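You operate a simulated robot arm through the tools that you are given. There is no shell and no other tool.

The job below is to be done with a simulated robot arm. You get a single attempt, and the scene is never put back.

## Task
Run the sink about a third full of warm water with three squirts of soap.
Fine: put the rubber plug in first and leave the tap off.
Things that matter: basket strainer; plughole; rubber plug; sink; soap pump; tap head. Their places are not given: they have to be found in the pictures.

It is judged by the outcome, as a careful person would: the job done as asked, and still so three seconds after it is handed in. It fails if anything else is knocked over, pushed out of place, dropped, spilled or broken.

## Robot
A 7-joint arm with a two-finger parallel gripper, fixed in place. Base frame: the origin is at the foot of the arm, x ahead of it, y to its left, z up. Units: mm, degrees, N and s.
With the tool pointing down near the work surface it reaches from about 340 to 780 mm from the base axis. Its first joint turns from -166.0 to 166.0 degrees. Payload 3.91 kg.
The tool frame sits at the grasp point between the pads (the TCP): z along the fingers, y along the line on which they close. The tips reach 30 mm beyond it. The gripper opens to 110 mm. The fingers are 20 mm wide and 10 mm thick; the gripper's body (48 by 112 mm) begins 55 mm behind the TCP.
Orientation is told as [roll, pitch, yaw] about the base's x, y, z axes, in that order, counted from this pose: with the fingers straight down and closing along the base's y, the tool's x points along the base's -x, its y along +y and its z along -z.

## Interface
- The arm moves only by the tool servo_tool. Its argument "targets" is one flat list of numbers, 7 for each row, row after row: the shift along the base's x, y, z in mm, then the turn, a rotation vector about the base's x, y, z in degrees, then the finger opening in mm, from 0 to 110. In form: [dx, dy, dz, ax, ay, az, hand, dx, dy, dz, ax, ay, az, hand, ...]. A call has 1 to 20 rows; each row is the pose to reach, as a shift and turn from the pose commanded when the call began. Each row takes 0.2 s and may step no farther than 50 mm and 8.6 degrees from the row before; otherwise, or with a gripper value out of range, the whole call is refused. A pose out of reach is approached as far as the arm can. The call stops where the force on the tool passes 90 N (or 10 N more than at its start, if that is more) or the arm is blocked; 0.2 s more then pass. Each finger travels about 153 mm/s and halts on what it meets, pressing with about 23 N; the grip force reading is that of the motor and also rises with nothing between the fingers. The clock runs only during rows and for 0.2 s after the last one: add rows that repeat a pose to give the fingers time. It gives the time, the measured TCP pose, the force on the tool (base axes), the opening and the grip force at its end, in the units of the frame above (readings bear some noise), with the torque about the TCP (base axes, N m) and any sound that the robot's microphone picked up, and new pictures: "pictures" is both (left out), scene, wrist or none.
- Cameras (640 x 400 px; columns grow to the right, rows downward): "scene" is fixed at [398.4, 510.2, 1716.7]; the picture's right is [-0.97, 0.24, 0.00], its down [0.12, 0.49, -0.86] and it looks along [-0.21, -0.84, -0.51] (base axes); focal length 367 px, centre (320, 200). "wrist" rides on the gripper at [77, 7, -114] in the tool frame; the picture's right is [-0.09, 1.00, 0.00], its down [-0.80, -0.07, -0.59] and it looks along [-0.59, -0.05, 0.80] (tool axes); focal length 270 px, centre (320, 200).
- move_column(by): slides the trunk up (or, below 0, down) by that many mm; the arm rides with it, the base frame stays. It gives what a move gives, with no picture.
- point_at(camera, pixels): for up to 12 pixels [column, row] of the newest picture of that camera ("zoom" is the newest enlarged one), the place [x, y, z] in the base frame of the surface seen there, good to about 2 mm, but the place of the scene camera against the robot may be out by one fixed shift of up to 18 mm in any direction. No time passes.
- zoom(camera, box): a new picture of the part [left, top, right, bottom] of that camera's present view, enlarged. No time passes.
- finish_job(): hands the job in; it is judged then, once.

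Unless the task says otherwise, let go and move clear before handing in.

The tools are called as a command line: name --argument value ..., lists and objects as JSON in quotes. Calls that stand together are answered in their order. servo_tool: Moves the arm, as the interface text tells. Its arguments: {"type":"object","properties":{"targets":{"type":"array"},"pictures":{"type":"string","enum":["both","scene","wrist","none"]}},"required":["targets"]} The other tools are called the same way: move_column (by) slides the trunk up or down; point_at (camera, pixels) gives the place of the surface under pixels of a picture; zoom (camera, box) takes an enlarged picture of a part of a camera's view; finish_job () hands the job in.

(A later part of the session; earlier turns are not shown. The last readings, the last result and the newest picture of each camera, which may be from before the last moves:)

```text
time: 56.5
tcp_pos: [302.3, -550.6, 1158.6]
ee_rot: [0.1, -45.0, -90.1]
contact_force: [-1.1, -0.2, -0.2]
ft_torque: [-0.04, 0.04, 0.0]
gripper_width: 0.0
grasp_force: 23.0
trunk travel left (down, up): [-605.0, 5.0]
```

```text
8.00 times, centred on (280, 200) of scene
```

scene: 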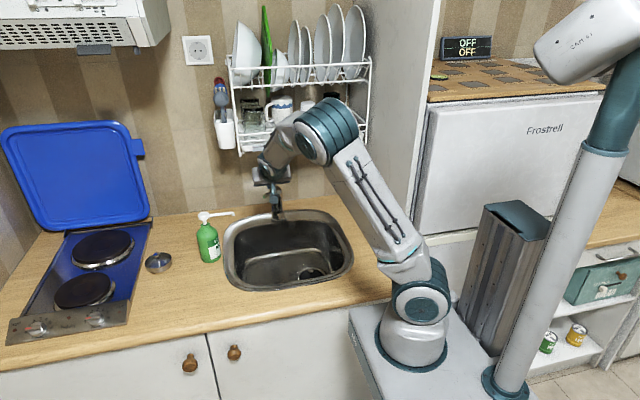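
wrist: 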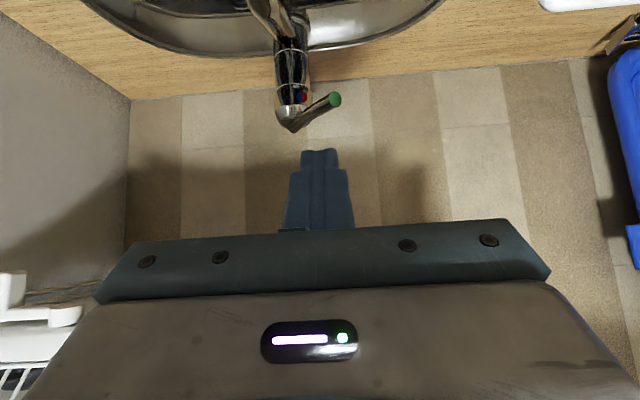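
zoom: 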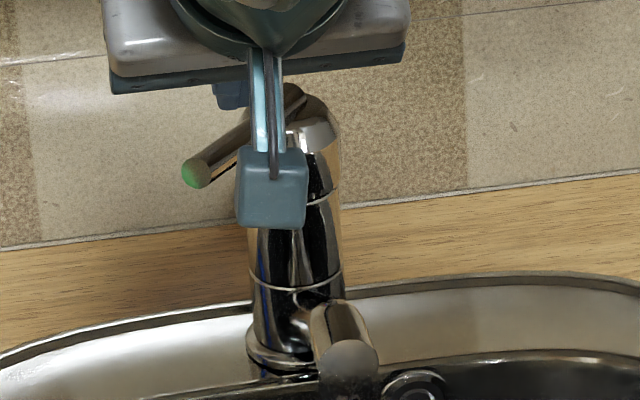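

The lever tip is at (315,-660,1053) and the tap column axis near (267,-734), so the lever points ~33° to the hot (left, red) side; the spout points straight out along +y. I'll open the fingers to 80 mm and approach along the tool axis to straddle the lever, stopping 45 mm short.

servo_tool --targets '[0, 0, 0, 0, 0, 0, 50, 0, 0, 0, 0, 0, 0, 80, 2, -21, -18, 0, 0, 0, 80, 4, -42, -36, 0, 0, 0, 80, 6, -63, -54, 0, 0, 0, 80, 6.7, -84, -71.5, 0, 0, 0, 80, 6.7, -84, -71.5, 0, 0, 0, 80]'

zoom --camera "wrist" --box '[200, 40, 440, 240]'

zoom --camera "scene" --box '[230, 150, 330, 240]'

```text
time: 58.1
tcp_pos: [308.9, -635.3, 1089.4]
ee_rot: [0.1, -44.9, -90.0]
contact_force: [0.5, -0.7, -0.1]
ft_torque: [-0.03, 0.02, -0.01]
gripper_width: 80.3
grasp_force: 0.1
trunk travel left (down, up): [-605.0, 5.0]
```

scene: 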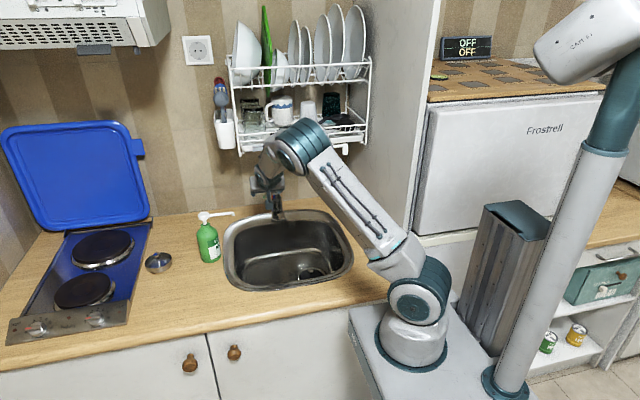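
wrist: 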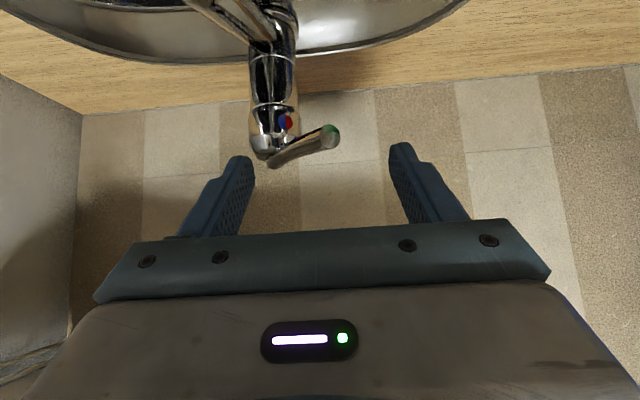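

```text
2.00 times, centred on (320, 140) of wrist
```

zoom: 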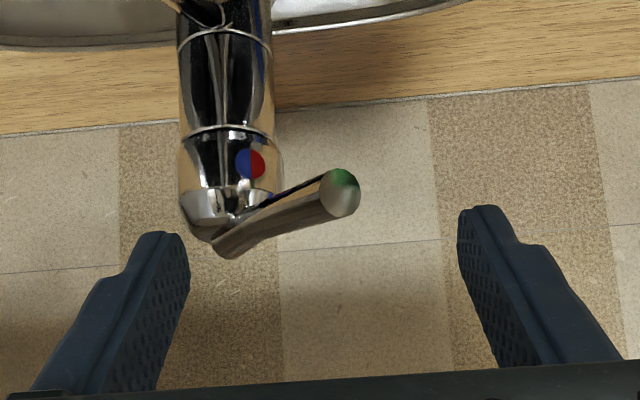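

```text
4.44 times, centred on (280, 195) of scene
```

zoom: 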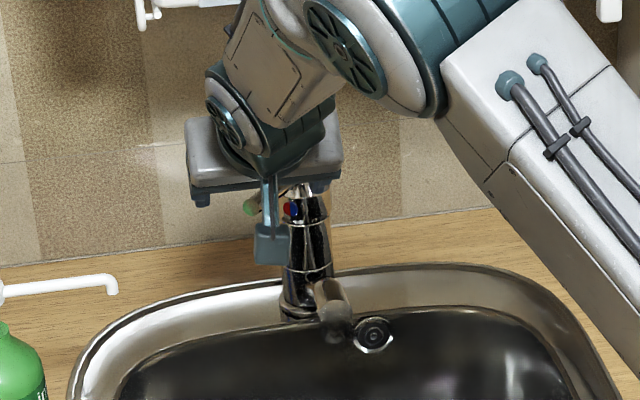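

The lever tip at (331,135) sits between the open fingers' lines. I'll re-measure it from here, nearer.

point_at --camera "wrist" --pixels '[[332, 136], [326, 138], [315, 143], [300, 149], [285, 156], [270, 162], [262, 140], [275, 135], [252, 120], [296, 118], [285, 122]]'

```text
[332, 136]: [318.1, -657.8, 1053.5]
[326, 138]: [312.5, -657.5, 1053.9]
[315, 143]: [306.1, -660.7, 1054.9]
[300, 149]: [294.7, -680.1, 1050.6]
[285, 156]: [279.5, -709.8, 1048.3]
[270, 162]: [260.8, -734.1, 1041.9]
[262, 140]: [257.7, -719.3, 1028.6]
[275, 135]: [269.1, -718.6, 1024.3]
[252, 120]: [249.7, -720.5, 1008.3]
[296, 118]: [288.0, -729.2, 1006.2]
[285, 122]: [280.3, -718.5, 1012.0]
```

The lever axis passes (309,-669,1052) about 78 mm out from the column axis (268.5,-736). I'll advance so the pads straddle it there.

servo_tool --targets '[0, -12, -12, 0, 0, 0, 80, 0, -24, -24, 0, 0, 0, 80, 0, -34, -35, 0, 0, 0, 80, 0, -34, -35, 0, 0, 0, 80]'

zoom --camera "wrist" --box '[200, 80, 440, 240]'

zoom --camera "scene" --box '[230, 150, 330, 240]'

```text
time: 59.1
tcp_pos: [310.8, -668.6, 1053.3]
ee_rot: [0.1, -44.9, -90.0]
contact_force: [-0.3, 0.3, -0.4]
ft_torque: [0.04, 0.0, 0.01]
gripper_width: 80.2
grasp_force: 0.1
trunk travel left (down, up): [-605.0, 5.0]
```

scene: 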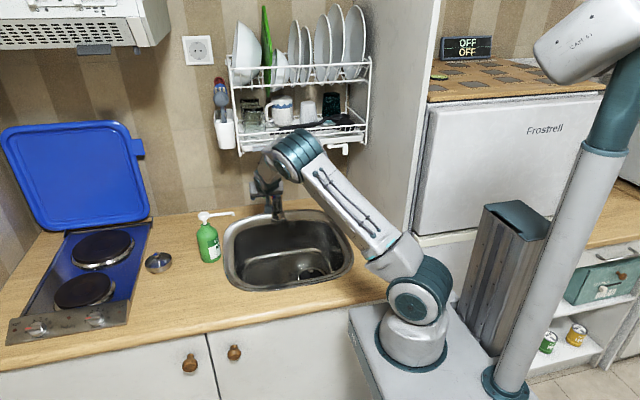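
wrist: 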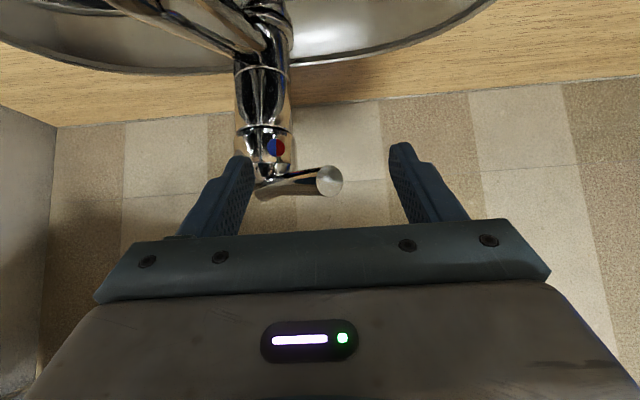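

```text
2.50 times, centred on (320, 160) of wrist
```

zoom: 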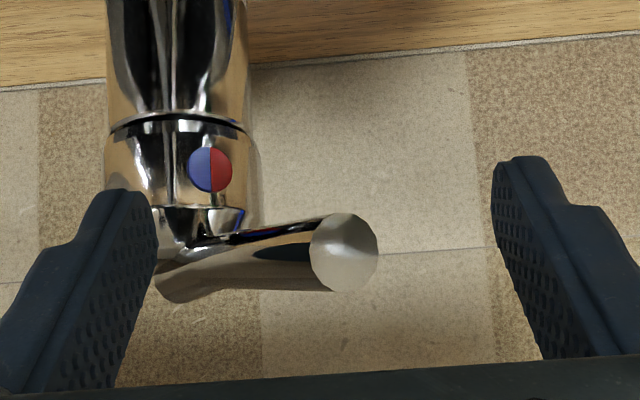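

```text
4.44 times, centred on (280, 195) of scene
```

zoom: 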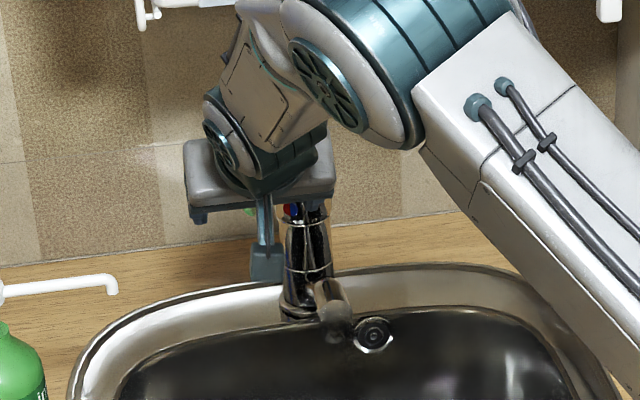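

The lever is straddled (tip at (328,180) between the fingers). I'll narrow to ~50 mm and sweep the lever toward the middle along its arc to about 4° left of centre, a mixed warm setting, with the valve still shut.

servo_tool --targets '[0, 0, 0, 0, 0, 0, 60, 0, 0, 0, 0, 0, 0, 50, -6, 2.5, 0, 0, 0, 0, 48, -12, 5, 0, 0, 0, 0, 44, -18, 7, 0, 0, 0, 0, 40, -24, 8.5, 0, 0, 0, 0, 36, -30, 10, 0, 0, 0, 0, 32, -36.8, 11, 0, 0, 0, 0, 30, -36.8, 11, 0, 0, 0, 0, 30]' --pictures "wrist"

zoom --camera "wrist" --box '[200, 80, 440, 240]'

```text
time: 61.1
tcp_pos: [272.2, -657.2, 1052.7]
ee_rot: [0.2, -45.0, -90.1]
contact_force: [0.0, 0.4, -1.3]
ft_torque: [0.01, 0.0, -0.01]
gripper_width: 30.0
grasp_force: 0.3
trunk travel left (down, up): [-605.0, 5.0]
```

wrist: 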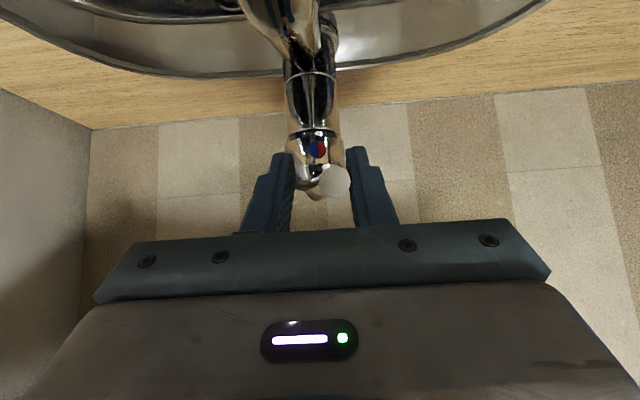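

```text
2.50 times, centred on (320, 160) of wrist
```

zoom: 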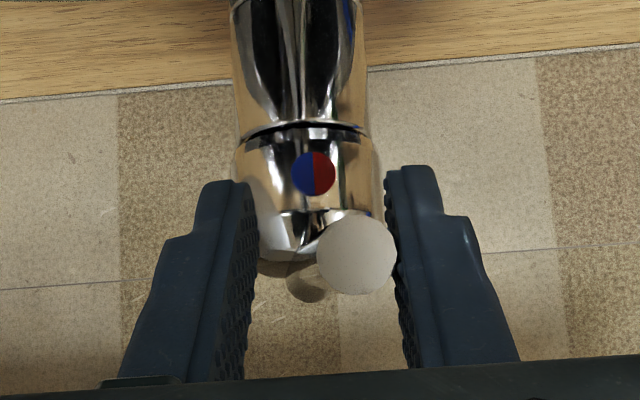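

The lever followed the sweep with almost no force; its tip is at wrist (335,182). I'll close to grip it and measure its direction.

servo_tool --targets '[0, 0, 0, 0, 0, 0, 20, 0, 0, 0, 0, 0, 0, 8, 0, 0, 0, 0, 0, 0, 8, 0, 0, 0, 0, 0, 0, 8]'

zoom --camera "wrist" --box '[200, 80, 440, 240]'

point_at --camera "wrist" --pixels '[[326, 182], [320, 182], [332, 182], [320, 150], [316, 130], [296, 130], [338, 130]]'

```text
time: 62.1
tcp_pos: [267.2, -657.5, 1052.9]
ee_rot: [0.2, -44.7, -90.5]
contact_force: [-21.7, 0.7, -2.5]
ft_torque: [0.21, 0.35, -1.67]
gripper_width: 14.8
grasp_force: 45.1
trunk travel left (down, up): [-605.0, 5.0]
```

scene: 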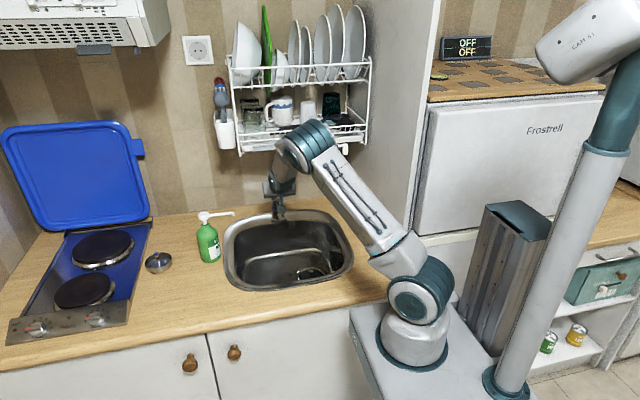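
wrist: 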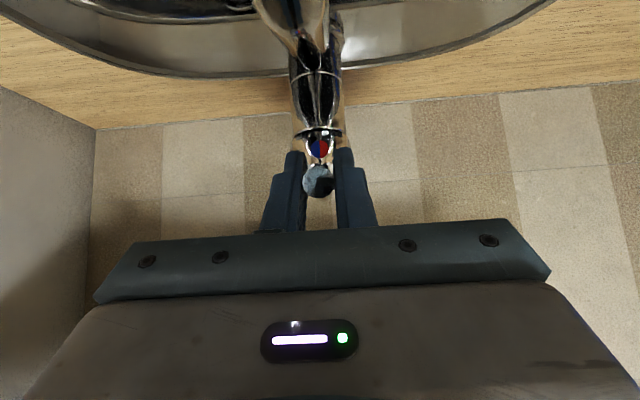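

```text
2.50 times, centred on (320, 160) of wrist
```

zoom: 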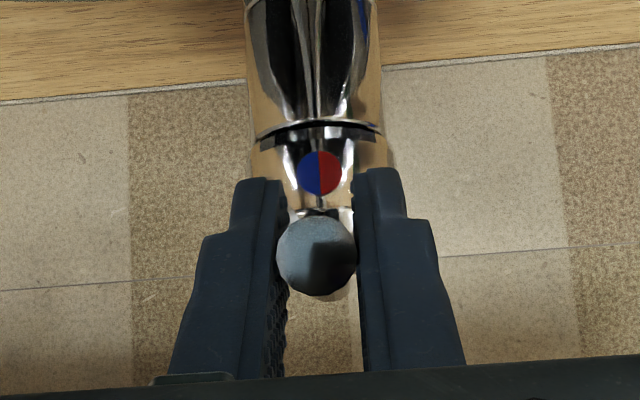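

```text
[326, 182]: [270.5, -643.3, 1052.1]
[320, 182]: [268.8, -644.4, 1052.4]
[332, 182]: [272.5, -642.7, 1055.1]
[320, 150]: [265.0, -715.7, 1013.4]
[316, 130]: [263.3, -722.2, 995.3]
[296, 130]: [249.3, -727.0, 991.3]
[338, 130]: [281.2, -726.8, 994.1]
```

The lever is gripped (14.8 mm) and now points nearly straight ahead (tip x≈269 vs column axis 268.5), with about 22 N of side load. I'd like it a touch toward the red side for comfortably warm water, so I'll ease the commanded pose 8 mm in +x and see if it follows.

servo_tool --targets '[3, 0, 0, 0, 0, 0, 8, 6, 0, 0, 0, 0, 0, 8, 8, 0, 0, 0, 0, 0, 8, 8, 0, 0, 0, 0, 0, 8]' --pictures "wrist"

zoom --camera "wrist" --box '[200, 80, 440, 240]'

point_at --camera "wrist" --pixels '[[319, 182], [311, 182], [326, 182], [319, 175], [319, 148], [300, 130], [342, 130]]'

```text
time: 63.1
tcp_pos: [274.4, -658.0, 1052.9]
ee_rot: [0.2, -44.9, -90.2]
contact_force: [-25.5, 2.3, -4.1]
ft_torque: [0.44, 0.41, -2.05]
gripper_width: 18.8
grasp_force: 45.4
trunk travel left (down, up): [-605.0, 5.0]
```

wrist: 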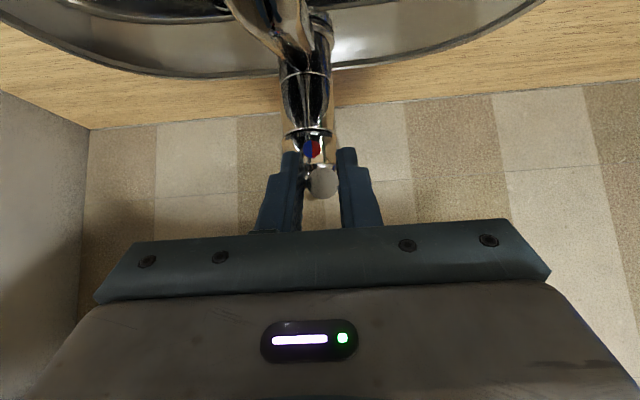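

```text
2.50 times, centred on (320, 160) of wrist
```

zoom: 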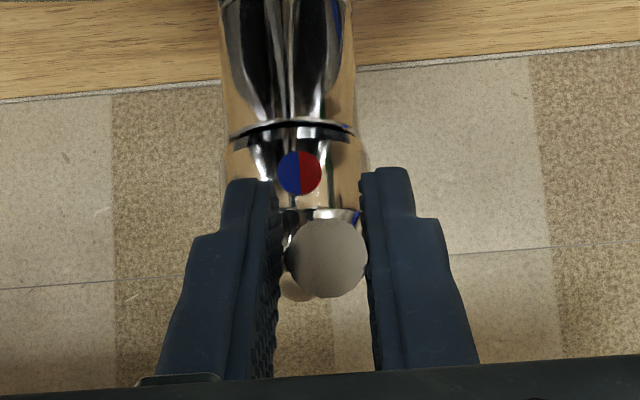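

```text
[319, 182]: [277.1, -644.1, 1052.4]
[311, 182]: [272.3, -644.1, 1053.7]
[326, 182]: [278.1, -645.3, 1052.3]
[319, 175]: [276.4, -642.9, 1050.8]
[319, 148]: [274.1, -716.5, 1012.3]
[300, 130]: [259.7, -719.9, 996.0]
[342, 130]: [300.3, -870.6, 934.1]
```

The lever followed to about 5.7° on the red side of centre (tip x≈277.5). I'll relieve the side load slightly and lift the lever about 10 mm to start the water.

servo_tool --targets '[-3, 0, 0, 0, 0, 0, 8, -5, 0, 2, 0, 0, 0, 8, -5, 0, 5, 0, 0, 0, 8, -5, -0.5, 8, 0, 0, 0, 8, -5, -1, 11, 0, 0, 0, 8, -5, -1, 11, 0, 0, 0, 8]'

zoom --camera "wrist" --box '[200, 80, 440, 240]'

zoom --camera "scene" --box '[220, 175, 360, 295]'

```text
time: 64.5
tcp_pos: [269.8, -658.4, 1060.7]
ee_rot: [0.0, -44.3, -90.3]
contact_force: [-22.6, -4.3, -21.2]
ft_torque: [1.69, 0.31, -1.83]
gripper_width: 16.2
grasp_force: 45.1
trunk travel left (down, up): [-605.0, 5.0]
```

scene: 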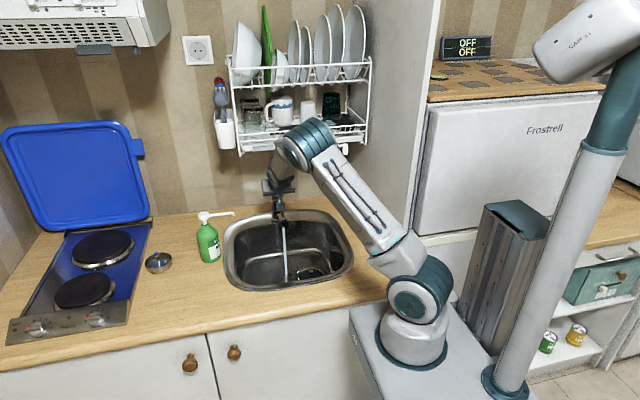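
wrist: 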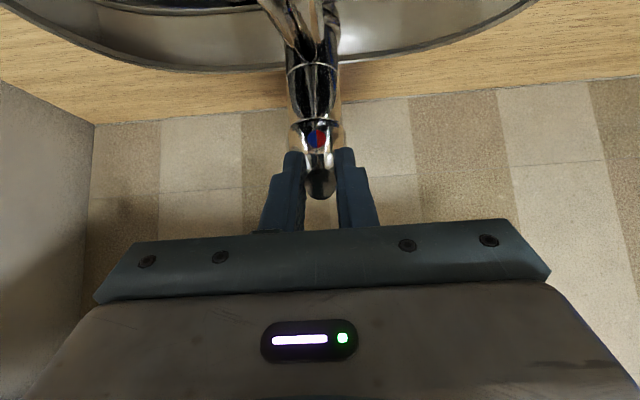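

```text
2.50 times, centred on (320, 160) of wrist
```

zoom: 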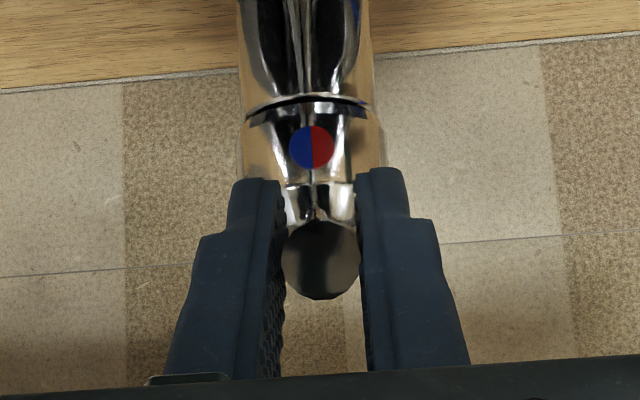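

```text
3.33 times, centred on (290, 235) of scene
```

zoom: 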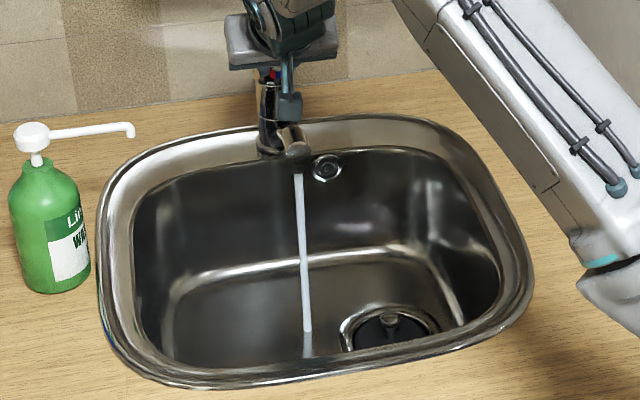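

Water is running into the plugged sink (stream at scene (286,250)). The side load comes from the pads holding the lever straight, so I'll turn the gripper -6° with it to set it ~6° to the warm side, and watch the level.

servo_tool --targets '[1, 0, 0, 0, 0, -3, 8, 1.5, 0, 0, 0, 0, -6, 8, 1.5, 0, 0, 0, 0, -6, 8]'

zoom --camera "scene" --box '[220, 195, 360, 295]'

point_at --camera "scene" --pixels '[[260, 270], [270, 265], [300, 262], [275, 275], [262, 262], [310, 268], [320, 255]]'

point_at --camera "wrist" --pixels '[[319, 182], [312, 182], [326, 182], [300, 130], [340, 130]]'

```text
time: 65.3
tcp_pos: [275.4, -659.6, 1062.1]
ee_rot: [0.1, -44.7, -96.2]
contact_force: [-16.7, -6.8, -17.8]
ft_torque: [1.18, 0.21, -1.24]
gripper_width: 14.8
grasp_force: 45.3
trunk travel left (down, up): [-605.0, 5.0]
```

scene: 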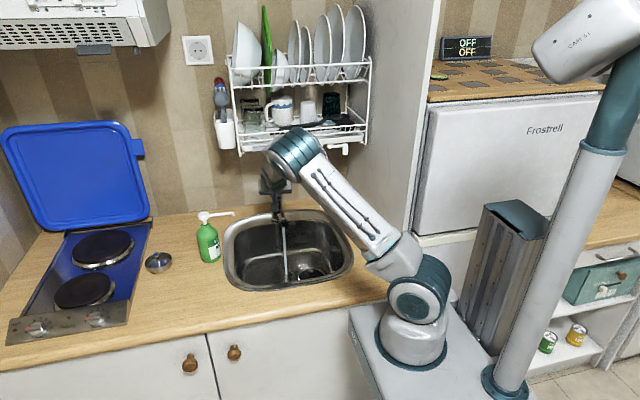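
wrist: 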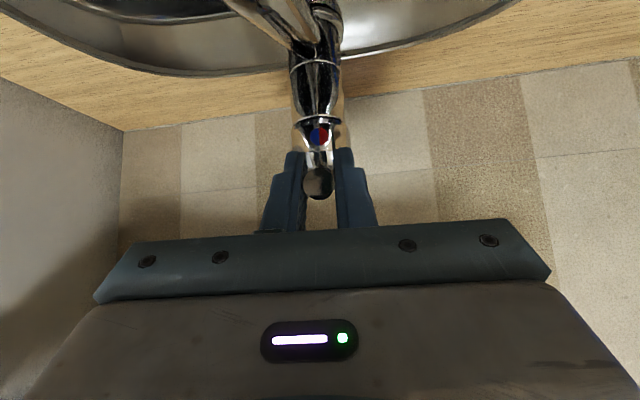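

```text
4.00 times, centred on (290, 245) of scene
```

zoom: 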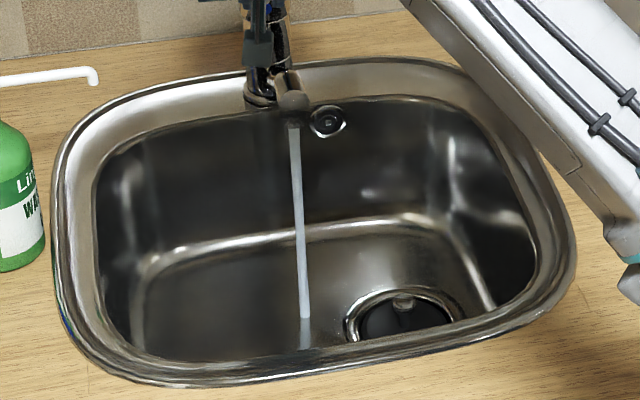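

```text
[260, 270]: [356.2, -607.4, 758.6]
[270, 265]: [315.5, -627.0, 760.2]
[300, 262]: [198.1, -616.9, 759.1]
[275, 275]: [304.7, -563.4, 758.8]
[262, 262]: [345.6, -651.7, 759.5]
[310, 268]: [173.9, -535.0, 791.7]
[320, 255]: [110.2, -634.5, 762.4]
```

```text
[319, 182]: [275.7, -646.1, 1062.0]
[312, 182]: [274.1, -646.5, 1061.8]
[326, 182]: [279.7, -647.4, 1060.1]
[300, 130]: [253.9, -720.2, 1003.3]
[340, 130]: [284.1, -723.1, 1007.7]
```

The lever sits at about 5° on the red side, and the stream is falling inside the bowl with the floor still reading 759 (scene). I'll hold for about 4 s and gauge the fill rate.

servo_tool --targets '[0, 0, 0, 0, 0, 0, 8, 0, 0, 0, 0, 0, 0, 8, 0, 0, 0, 0, 0, 0, 8, 0, 0, 0, 0, 0, 0, 8, 0, 0, 0, 0, 0, 0, 8, 0, 0, 0, 0, 0, 0, 8, 0, 0, 0, 0, 0, 0, 8, 0, 0, 0, 0, 0, 0, 8, 0, 0, 0, 0, 0, 0, 8, 0, 0, 0, 0, 0, 0, 8, 0, 0, 0, 0, 0, 0, 8, 0, 0, 0, 0, 0, 0, 8, 0, 0, 0, 0, 0, 0, 8, 0, 0, 0, 0, 0, 0, 8, 0, 0, 0, 0, 0, 0, 8, 0, 0, 0, 0, 0, 0, 8, 0, 0, 0, 0, 0, 0, 8, 0, 0, 0, 0, 0, 0, 8, 0, 0, 0, 0, 0, 0, 8, 0, 0, 0, 0, 0, 0, 8]' --pictures "scene"

zoom --camera "scene" --box '[220, 195, 360, 295]'

point_at --camera "scene" --pixels '[[260, 270], [270, 265], [300, 262], [275, 275], [262, 262], [310, 268], [320, 255], [290, 260]]'

```text
time: 69.5
tcp_pos: [274.7, -659.4, 1063.7]
ee_rot: [0.1, -44.9, -96.1]
contact_force: [-15.2, -5.6, -14.7]
ft_torque: [0.9, 0.27, -1.23]
gripper_width: 14.9
grasp_force: 44.9
trunk travel left (down, up): [-605.0, 5.0]
```

scene: 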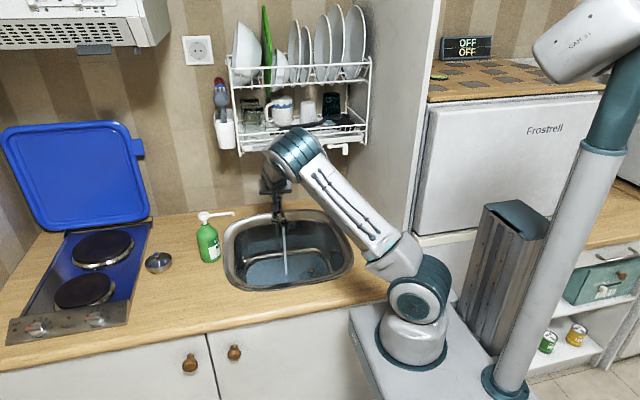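

```text
4.00 times, centred on (290, 245) of scene
```

zoom: 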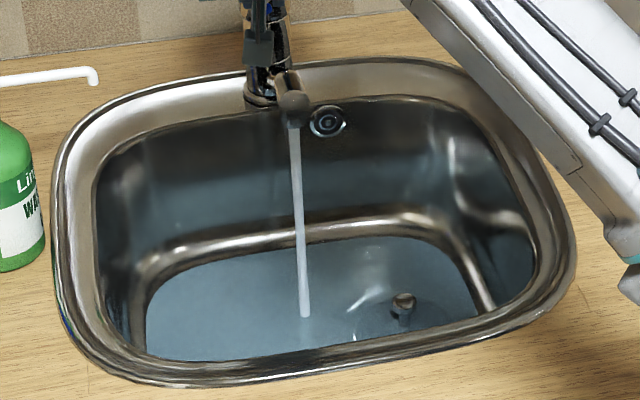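

```text
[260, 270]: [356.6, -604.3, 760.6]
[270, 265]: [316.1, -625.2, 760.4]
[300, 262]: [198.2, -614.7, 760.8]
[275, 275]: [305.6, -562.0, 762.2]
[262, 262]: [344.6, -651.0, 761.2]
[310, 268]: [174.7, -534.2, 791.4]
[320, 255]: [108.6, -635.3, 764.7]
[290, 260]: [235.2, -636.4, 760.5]
```

The water has spread over the floor (z≈761, about 2 mm deep), so it's filling slowly. I'll lift the lever another ~9 mm for more flow and check again.

servo_tool --targets '[0, 0, 3, 0, 0, 0, 8, 0, -1, 6, 0, 0, 0, 8, 0, -1.5, 9, 0, 0, 0, 8, 0, -1.5, 9, 0, 0, 0, 8, 0, -1.5, 9, 0, 0, 0, 8, 0, -1.5, 9, 0, 0, 0, 8, 0, -1.5, 9, 0, 0, 0, 8, 0, -1.5, 9, 0, 0, 0, 8, 0, -1.5, 9, 0, 0, 0, 8, 0, -1.5, 9, 0, 0, 0, 8]'

zoom --camera "scene" --box '[220, 195, 360, 295]'

point_at --camera "scene" --pixels '[[260, 270], [270, 265], [300, 262], [275, 275], [310, 268], [290, 260]]'

point_at --camera "wrist" --pixels '[[319, 182], [312, 182], [326, 182], [319, 190]]'

```text
time: 71.7
tcp_pos: [274.4, -662.1, 1070.7]
ee_rot: [0.0, -44.7, -96.1]
contact_force: [-18.2, -10.2, -21.5]
ft_torque: [1.19, 0.36, -1.32]
gripper_width: 14.3
grasp_force: 44.9
trunk travel left (down, up): [-605.0, 5.0]
```

scene: 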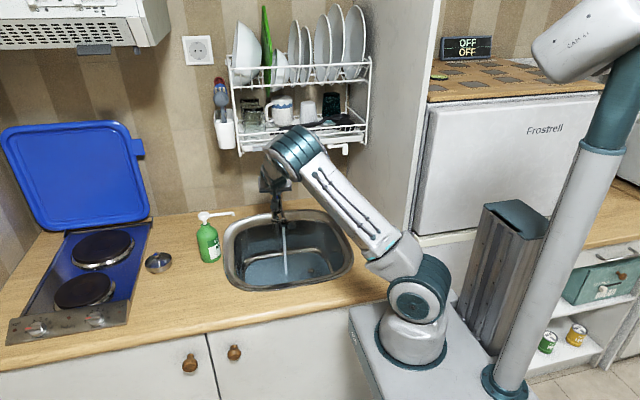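
wrist: 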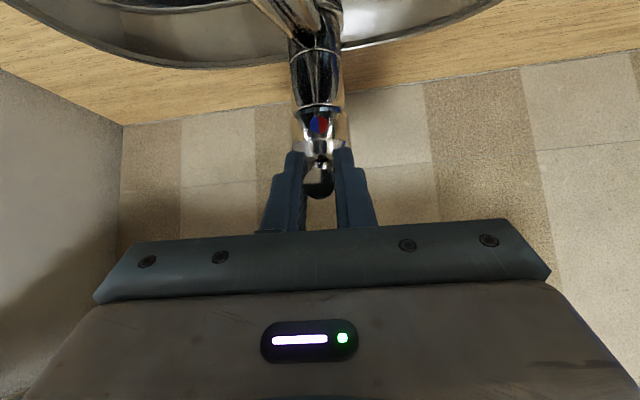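

```text
4.00 times, centred on (290, 245) of scene
```

zoom: 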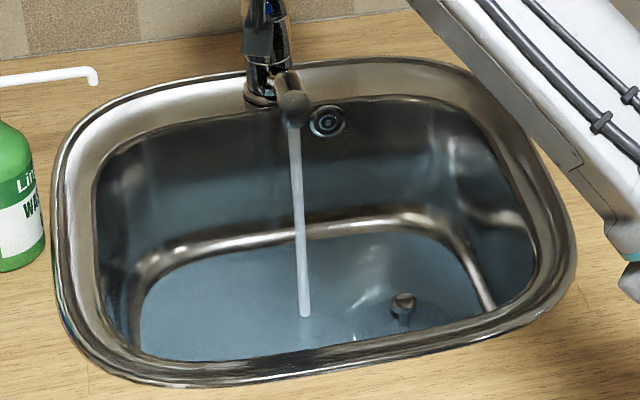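

```text
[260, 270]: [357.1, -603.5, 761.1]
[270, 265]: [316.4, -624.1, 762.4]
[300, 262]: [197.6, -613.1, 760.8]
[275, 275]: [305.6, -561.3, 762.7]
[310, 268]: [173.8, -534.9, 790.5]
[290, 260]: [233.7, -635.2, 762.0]
```

```text
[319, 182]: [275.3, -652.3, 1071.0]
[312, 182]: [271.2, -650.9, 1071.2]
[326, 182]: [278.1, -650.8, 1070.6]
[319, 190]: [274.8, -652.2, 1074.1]
```

The level is about 762 (scene), rising slowly. I'll lift the lever a further ~8 mm and hold a few seconds.

servo_tool --targets '[0, -1, 4, 0, 0, 0, 8, 0, -2, 8, 0, 0, 0, 8, 0, -2, 8, 0, 0, 0, 8, 0, -2, 8, 0, 0, 0, 8, 0, -2, 8, 0, 0, 0, 8, 0, -2, 8, 0, 0, 0, 8, 0, -2, 8, 0, 0, 0, 8, 0, -2, 8, 0, 0, 0, 8, 0, -2, 8, 0, 0, 0, 8, 0, -2, 8, 0, 0, 0, 8, 0, -2, 8, 0, 0, 0, 8, 0, -2, 8, 0, 0, 0, 8, 0, -2, 8, 0, 0, 0, 8, 0, -2, 8, 0, 0, 0, 8, 0, -2, 8, 0, 0, 0, 8]'

zoom --camera "scene" --box '[220, 195, 360, 295]'

point_at --camera "scene" --pixels '[[260, 270], [270, 265], [300, 262], [275, 275], [310, 268], [290, 260]]'

point_at --camera "wrist" --pixels '[[319, 182], [312, 182], [326, 182], [319, 190]]'

```text
time: 74.9
tcp_pos: [274.4, -658.9, 1083.0]
ee_rot: [0.2, -45.0, -96.2]
contact_force: [-8.2, 4.3, 16.4]
ft_torque: [-1.19, 0.56, -0.72]
gripper_width: 14.8
grasp_force: 45.0
trunk travel left (down, up): [-605.0, 5.0]
```

scene: 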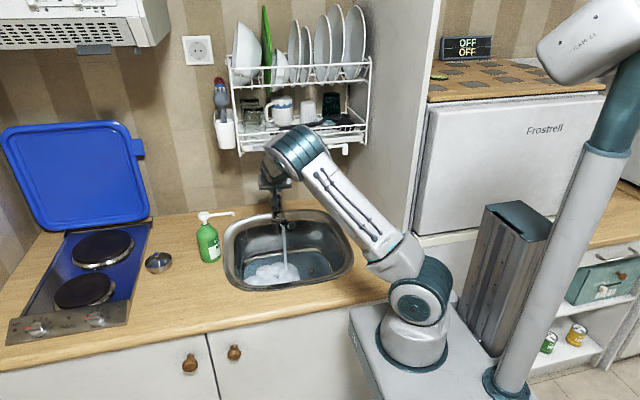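
wrist: 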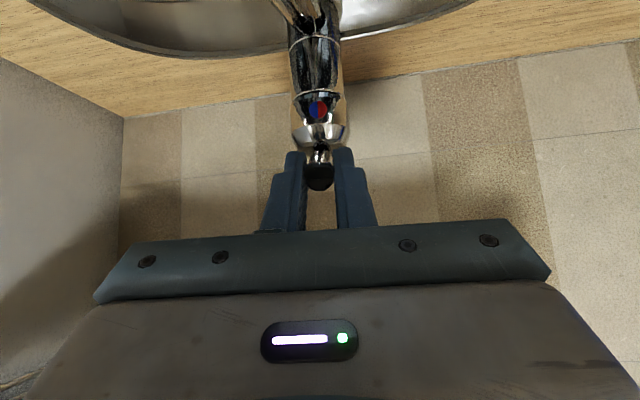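

```text
4.00 times, centred on (290, 245) of scene
```

zoom: 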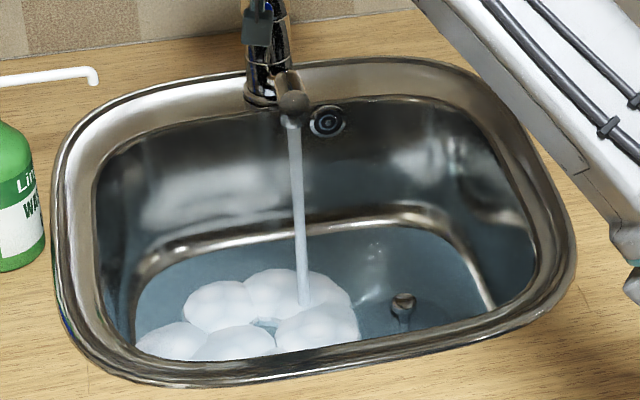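

```text
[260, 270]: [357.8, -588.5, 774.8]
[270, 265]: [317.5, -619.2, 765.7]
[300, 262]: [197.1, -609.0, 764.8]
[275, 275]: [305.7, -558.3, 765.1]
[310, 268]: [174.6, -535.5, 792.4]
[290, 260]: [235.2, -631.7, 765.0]
```

```text
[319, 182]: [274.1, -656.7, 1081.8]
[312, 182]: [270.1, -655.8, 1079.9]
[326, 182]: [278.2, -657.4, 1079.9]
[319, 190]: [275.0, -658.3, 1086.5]
```

Suds have formed (white foam at (265,272)), so the soap is in, and the level reads about 765 (scene), rising ~1 mm/s. I'll ease the commanded height 2 mm and hold, tracking the level.

servo_tool --targets '[0, -1, -2, 0, 0, 0, 8, 0, -1, -2, 0, 0, 0, 8, 0, -1, -2, 0, 0, 0, 8, 0, -1, -2, 0, 0, 0, 8, 0, -1, -2, 0, 0, 0, 8, 0, -1, -2, 0, 0, 0, 8, 0, -1, -2, 0, 0, 0, 8, 0, -1, -2, 0, 0, 0, 8, 0, -1, -2, 0, 0, 0, 8, 0, -1, -2, 0, 0, 0, 8, 0, -1, -2, 0, 0, 0, 8, 0, -1, -2, 0, 0, 0, 8, 0, -1, -2, 0, 0, 0, 8, 0, -1, -2, 0, 0, 0, 8, 0, -1, -2, 0, 0, 0, 8, 0, -1, -2, 0, 0, 0, 8, 0, -1, -2, 0, 0, 0, 8, 0, -1, -2, 0, 0, 0, 8, 0, -1, -2, 0, 0, 0, 8, 0, -1, -2, 0, 0, 0, 8]'

zoom --camera "scene" --box '[220, 195, 360, 295]'

point_at --camera "scene" --pixels '[[270, 257], [300, 262], [310, 268], [290, 258], [300, 270], [260, 265], [315, 262]]'

```text
time: 79.1
tcp_pos: [274.2, -659.1, 1081.6]
ee_rot: [0.2, -45.0, -96.2]
contact_force: [-9.7, 16.8, 14.6]
ft_torque: [-0.35, 0.55, -0.89]
gripper_width: 14.5
grasp_force: 45.4
trunk travel left (down, up): [-605.0, 5.0]
```

scene: 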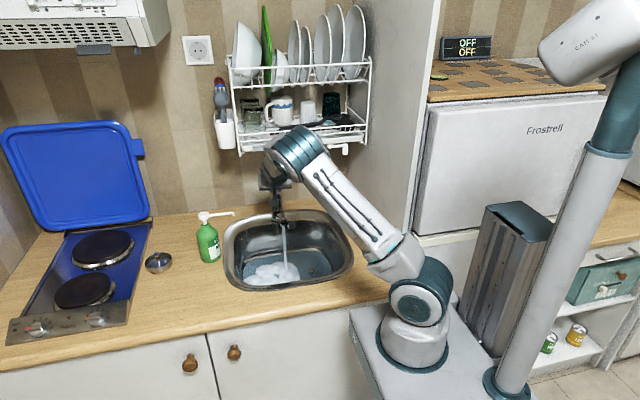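
wrist: 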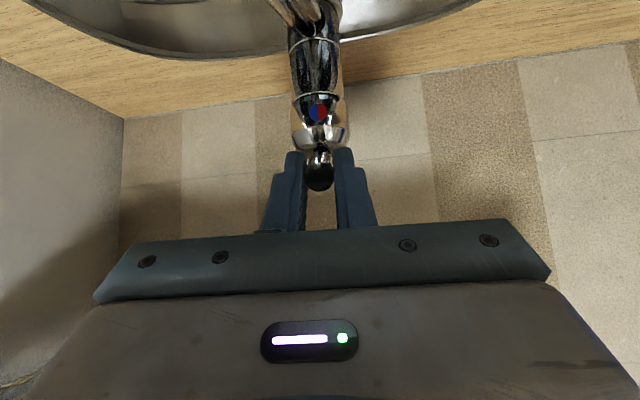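

```text
4.00 times, centred on (290, 245) of scene
```

zoom: 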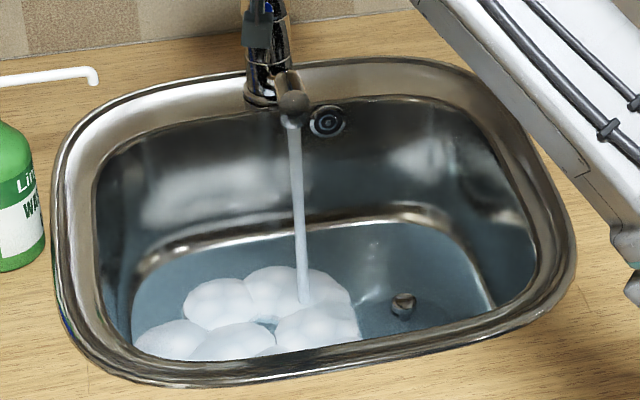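

```text
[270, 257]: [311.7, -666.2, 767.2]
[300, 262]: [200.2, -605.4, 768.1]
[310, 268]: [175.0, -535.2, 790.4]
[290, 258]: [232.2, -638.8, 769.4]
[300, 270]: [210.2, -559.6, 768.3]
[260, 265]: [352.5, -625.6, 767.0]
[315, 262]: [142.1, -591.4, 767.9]
```

Level ~768 (scene), rising about 0.75 mm/s; it needs to reach roughly 811 (scene) for a third of the depth. I'll lift the lever a little further, following its arc, to speed it up.

servo_tool --targets '[0, -2, 3, 0, 0, 0, 8, 0, -4, 6, 0, 0, 0, 8, 0, -5, 8, 0, 0, 0, 8, 0, -5, 8, 0, 0, 0, 8, 0, -5, 8, 0, 0, 0, 8, 0, -5, 8, 0, 0, 0, 8, 0, -5, 8, 0, 0, 0, 8, 0, -5, 8, 0, 0, 0, 8, 0, -5, 8, 0, 0, 0, 8, 0, -5, 8, 0, 0, 0, 8, 0, -5, 8, 0, 0, 0, 8, 0, -5, 8, 0, 0, 0, 8, 0, -5, 8, 0, 0, 0, 8, 0, -5, 8, 0, 0, 0, 8, 0, -5, 8, 0, 0, 0, 8, 0, -5, 8, 0, 0, 0, 8, 0, -5, 8, 0, 0, 0, 8, 0, -5, 8, 0, 0, 0, 8, 0, -5, 8, 0, 0, 0, 8, 0, -5, 8, 0, 0, 0, 8]'

zoom --camera "wrist" --box '[200, 80, 440, 240]'

point_at --camera "scene" --pixels '[[270, 257], [300, 262], [292, 225], [290, 258], [300, 270], [260, 265], [315, 262]]'

point_at --camera "wrist" --pixels '[[319, 178], [312, 178], [326, 178], [319, 186]]'

```text
time: 83.3
tcp_pos: [273.2, -665.0, 1087.4]
ee_rot: [0.1, -44.9, -96.1]
contact_force: [-14.4, 18.4, -1.4]
ft_torque: [1.29, 0.52, -1.2]
gripper_width: 14.7
grasp_force: 45.2
trunk travel left (down, up): [-605.0, 5.0]
```

scene: 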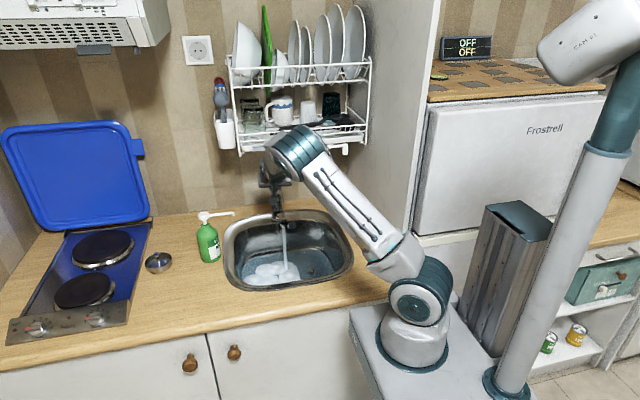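
wrist: 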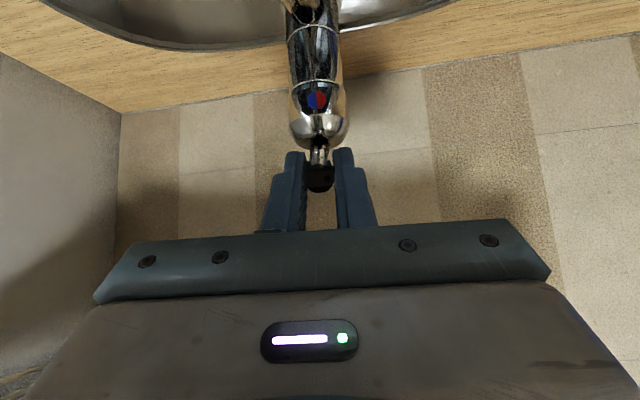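

```text
2.50 times, centred on (320, 160) of wrist
```

zoom: 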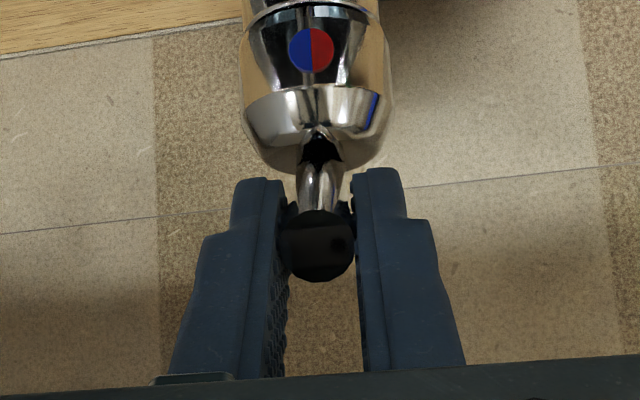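

```text
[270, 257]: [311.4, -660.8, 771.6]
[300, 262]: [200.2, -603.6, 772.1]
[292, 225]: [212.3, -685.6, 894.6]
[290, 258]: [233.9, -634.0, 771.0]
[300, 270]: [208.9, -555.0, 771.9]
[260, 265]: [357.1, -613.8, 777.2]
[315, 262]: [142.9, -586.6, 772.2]
```

```text
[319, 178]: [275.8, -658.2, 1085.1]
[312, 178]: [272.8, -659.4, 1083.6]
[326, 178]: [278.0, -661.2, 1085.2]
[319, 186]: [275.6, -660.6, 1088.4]
```

Level now ~772 (scene), rising about 0.95 mm/s. I'll keep holding; two 4 s waits, then measure again.

servo_tool --targets '[0, 0, 0, 0, 0, 0, 8, 0, 0, 0, 0, 0, 0, 8, 0, 0, 0, 0, 0, 0, 8, 0, 0, 0, 0, 0, 0, 8, 0, 0, 0, 0, 0, 0, 8, 0, 0, 0, 0, 0, 0, 8, 0, 0, 0, 0, 0, 0, 8, 0, 0, 0, 0, 0, 0, 8, 0, 0, 0, 0, 0, 0, 8, 0, 0, 0, 0, 0, 0, 8, 0, 0, 0, 0, 0, 0, 8, 0, 0, 0, 0, 0, 0, 8, 0, 0, 0, 0, 0, 0, 8, 0, 0, 0, 0, 0, 0, 8, 0, 0, 0, 0, 0, 0, 8, 0, 0, 0, 0, 0, 0, 8, 0, 0, 0, 0, 0, 0, 8, 0, 0, 0, 0, 0, 0, 8, 0, 0, 0, 0, 0, 0, 8, 0, 0, 0, 0, 0, 0, 8]' --pictures "none"

servo_tool --targets '[0, 0, 0, 0, 0, 0, 8, 0, 0, 0, 0, 0, 0, 8, 0, 0, 0, 0, 0, 0, 8, 0, 0, 0, 0, 0, 0, 8, 0, 0, 0, 0, 0, 0, 8, 0, 0, 0, 0, 0, 0, 8, 0, 0, 0, 0, 0, 0, 8, 0, 0, 0, 0, 0, 0, 8, 0, 0, 0, 0, 0, 0, 8, 0, 0, 0, 0, 0, 0, 8, 0, 0, 0, 0, 0, 0, 8, 0, 0, 0, 0, 0, 0, 8, 0, 0, 0, 0, 0, 0, 8, 0, 0, 0, 0, 0, 0, 8, 0, 0, 0, 0, 0, 0, 8, 0, 0, 0, 0, 0, 0, 8, 0, 0, 0, 0, 0, 0, 8, 0, 0, 0, 0, 0, 0, 8, 0, 0, 0, 0, 0, 0, 8, 0, 0, 0, 0, 0, 0, 8]' --pictures "scene"

zoom --camera "scene" --box '[220, 195, 360, 295]'

point_at --camera "scene" --pixels '[[270, 255], [300, 262], [290, 256], [300, 270], [260, 255], [315, 262], [305, 256]]'

```text
time: 87.5
tcp_pos: [273.6, -664.8, 1087.4]
ee_rot: [0.2, -44.9, -96.2]
contact_force: [-15.2, 13.8, -0.5]
ft_torque: [0.9, 0.7, -1.33]
gripper_width: 14.6
grasp_force: 44.4
trunk travel left (down, up): [-605.0, 5.0]
```

```text
time: 91.7
tcp_pos: [274.4, -665.4, 1087.5]
ee_rot: [0.2, -45.0, -96.2]
contact_force: [-15.4, 10.6, 2.6]
ft_torque: [0.38, 0.81, -1.27]
gripper_width: 14.9
grasp_force: 45.3
trunk travel left (down, up): [-605.0, 5.0]
```

scene: 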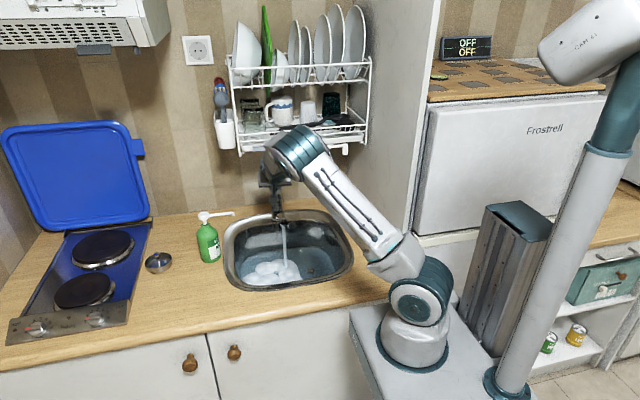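

```text
4.00 times, centred on (290, 245) of scene
```

zoom: 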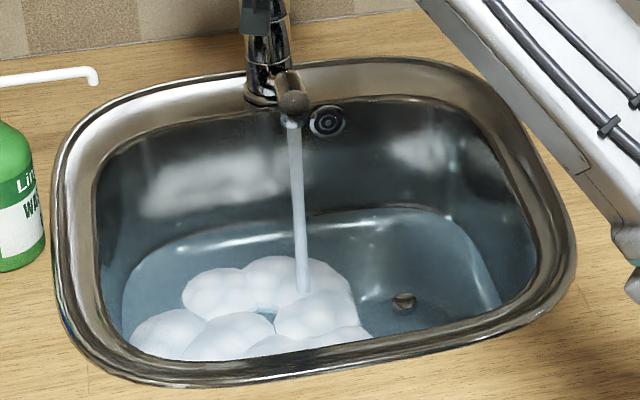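

```text
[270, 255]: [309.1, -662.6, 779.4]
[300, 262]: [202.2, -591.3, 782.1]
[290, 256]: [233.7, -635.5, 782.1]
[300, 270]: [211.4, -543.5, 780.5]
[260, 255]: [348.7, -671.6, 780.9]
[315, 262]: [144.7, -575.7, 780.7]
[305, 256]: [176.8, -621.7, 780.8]
```

Level is ~781 (scene), rising about 1 mm/s. I'll wait roughly 12 s more in three holds, then measure.

servo_tool --targets '[0, 0, 0, 0, 0, 0, 8, 0, 0, 0, 0, 0, 0, 8, 0, 0, 0, 0, 0, 0, 8, 0, 0, 0, 0, 0, 0, 8, 0, 0, 0, 0, 0, 0, 8, 0, 0, 0, 0, 0, 0, 8, 0, 0, 0, 0, 0, 0, 8, 0, 0, 0, 0, 0, 0, 8, 0, 0, 0, 0, 0, 0, 8, 0, 0, 0, 0, 0, 0, 8, 0, 0, 0, 0, 0, 0, 8, 0, 0, 0, 0, 0, 0, 8, 0, 0, 0, 0, 0, 0, 8, 0, 0, 0, 0, 0, 0, 8, 0, 0, 0, 0, 0, 0, 8, 0, 0, 0, 0, 0, 0, 8, 0, 0, 0, 0, 0, 0, 8, 0, 0, 0, 0, 0, 0, 8, 0, 0, 0, 0, 0, 0, 8, 0, 0, 0, 0, 0, 0, 8]' --pictures "none"

servo_tool --targets '[0, 0, 0, 0, 0, 0, 8, 0, 0, 0, 0, 0, 0, 8, 0, 0, 0, 0, 0, 0, 8, 0, 0, 0, 0, 0, 0, 8, 0, 0, 0, 0, 0, 0, 8, 0, 0, 0, 0, 0, 0, 8, 0, 0, 0, 0, 0, 0, 8, 0, 0, 0, 0, 0, 0, 8, 0, 0, 0, 0, 0, 0, 8, 0, 0, 0, 0, 0, 0, 8, 0, 0, 0, 0, 0, 0, 8, 0, 0, 0, 0, 0, 0, 8, 0, 0, 0, 0, 0, 0, 8, 0, 0, 0, 0, 0, 0, 8, 0, 0, 0, 0, 0, 0, 8, 0, 0, 0, 0, 0, 0, 8, 0, 0, 0, 0, 0, 0, 8, 0, 0, 0, 0, 0, 0, 8, 0, 0, 0, 0, 0, 0, 8, 0, 0, 0, 0, 0, 0, 8]' --pictures "none"

servo_tool --targets '[0, 0, 0, 0, 0, 0, 8, 0, 0, 0, 0, 0, 0, 8, 0, 0, 0, 0, 0, 0, 8, 0, 0, 0, 0, 0, 0, 8, 0, 0, 0, 0, 0, 0, 8, 0, 0, 0, 0, 0, 0, 8, 0, 0, 0, 0, 0, 0, 8, 0, 0, 0, 0, 0, 0, 8, 0, 0, 0, 0, 0, 0, 8, 0, 0, 0, 0, 0, 0, 8, 0, 0, 0, 0, 0, 0, 8, 0, 0, 0, 0, 0, 0, 8, 0, 0, 0, 0, 0, 0, 8, 0, 0, 0, 0, 0, 0, 8, 0, 0, 0, 0, 0, 0, 8]'

zoom --camera "scene" --box '[220, 195, 360, 295]'

point_at --camera "scene" --pixels '[[270, 253], [300, 262], [290, 254], [300, 268], [260, 253], [315, 260], [305, 254]]'

point_at --camera "wrist" --pixels '[[319, 178], [312, 178], [326, 178]]'

```text
time: 95.9
tcp_pos: [274.6, -665.7, 1088.8]
ee_rot: [0.1, -45.0, -96.2]
contact_force: [-16.5, 8.3, 5.4]
ft_torque: [-0.03, 0.86, -1.26]
gripper_width: 14.5
grasp_force: 45.4
trunk travel left (down, up): [-605.0, 5.0]
```

```text
time: 100.1
tcp_pos: [273.8, -665.3, 1089.4]
ee_rot: [0.2, -45.1, -96.1]
contact_force: [-15.6, 8.1, 6.3]
ft_torque: [-0.05, 0.89, -1.23]
gripper_width: 14.8
grasp_force: 45.0
trunk travel left (down, up): [-605.0, 5.0]
```

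```text
time: 103.3
tcp_pos: [273.4, -666.1, 1089.9]
ee_rot: [0.2, -45.0, -96.3]
contact_force: [-16.1, 8.5, 5.2]
ft_torque: [0.04, 0.84, -1.19]
gripper_width: 15.0
grasp_force: 44.9
trunk travel left (down, up): [-605.0, 5.0]
```

scene: 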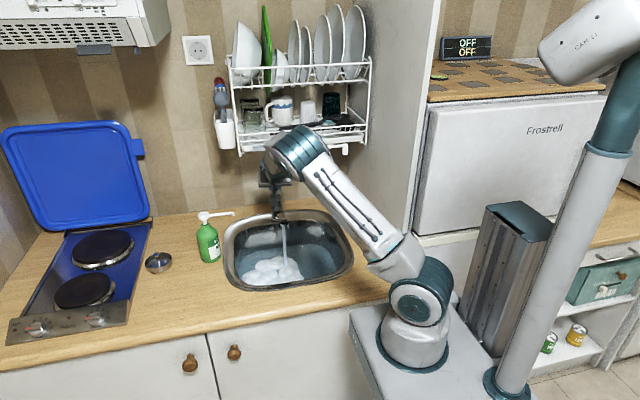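
wrist: 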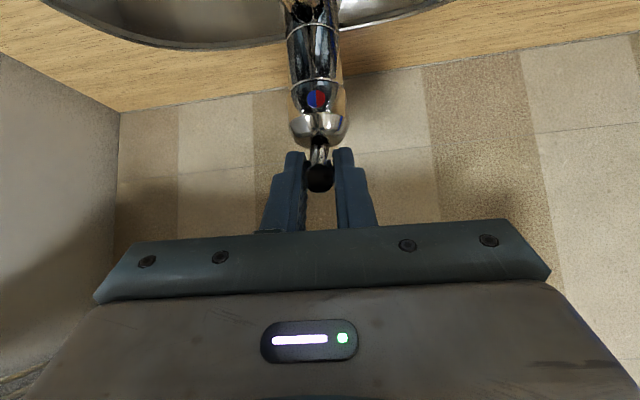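

```text
4.00 times, centred on (290, 245) of scene
```

zoom: 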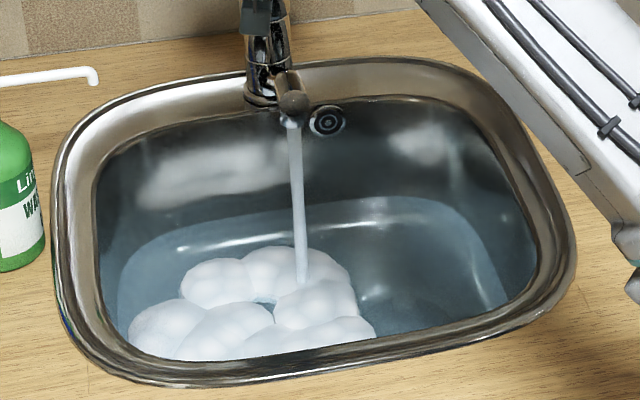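

```text
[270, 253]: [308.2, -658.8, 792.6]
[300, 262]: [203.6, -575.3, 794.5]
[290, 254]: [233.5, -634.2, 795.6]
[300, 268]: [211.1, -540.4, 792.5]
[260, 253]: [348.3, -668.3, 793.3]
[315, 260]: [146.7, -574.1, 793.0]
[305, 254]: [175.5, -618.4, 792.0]
```

```text
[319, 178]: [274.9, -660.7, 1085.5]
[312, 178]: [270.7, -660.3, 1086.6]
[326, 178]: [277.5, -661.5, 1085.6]
```

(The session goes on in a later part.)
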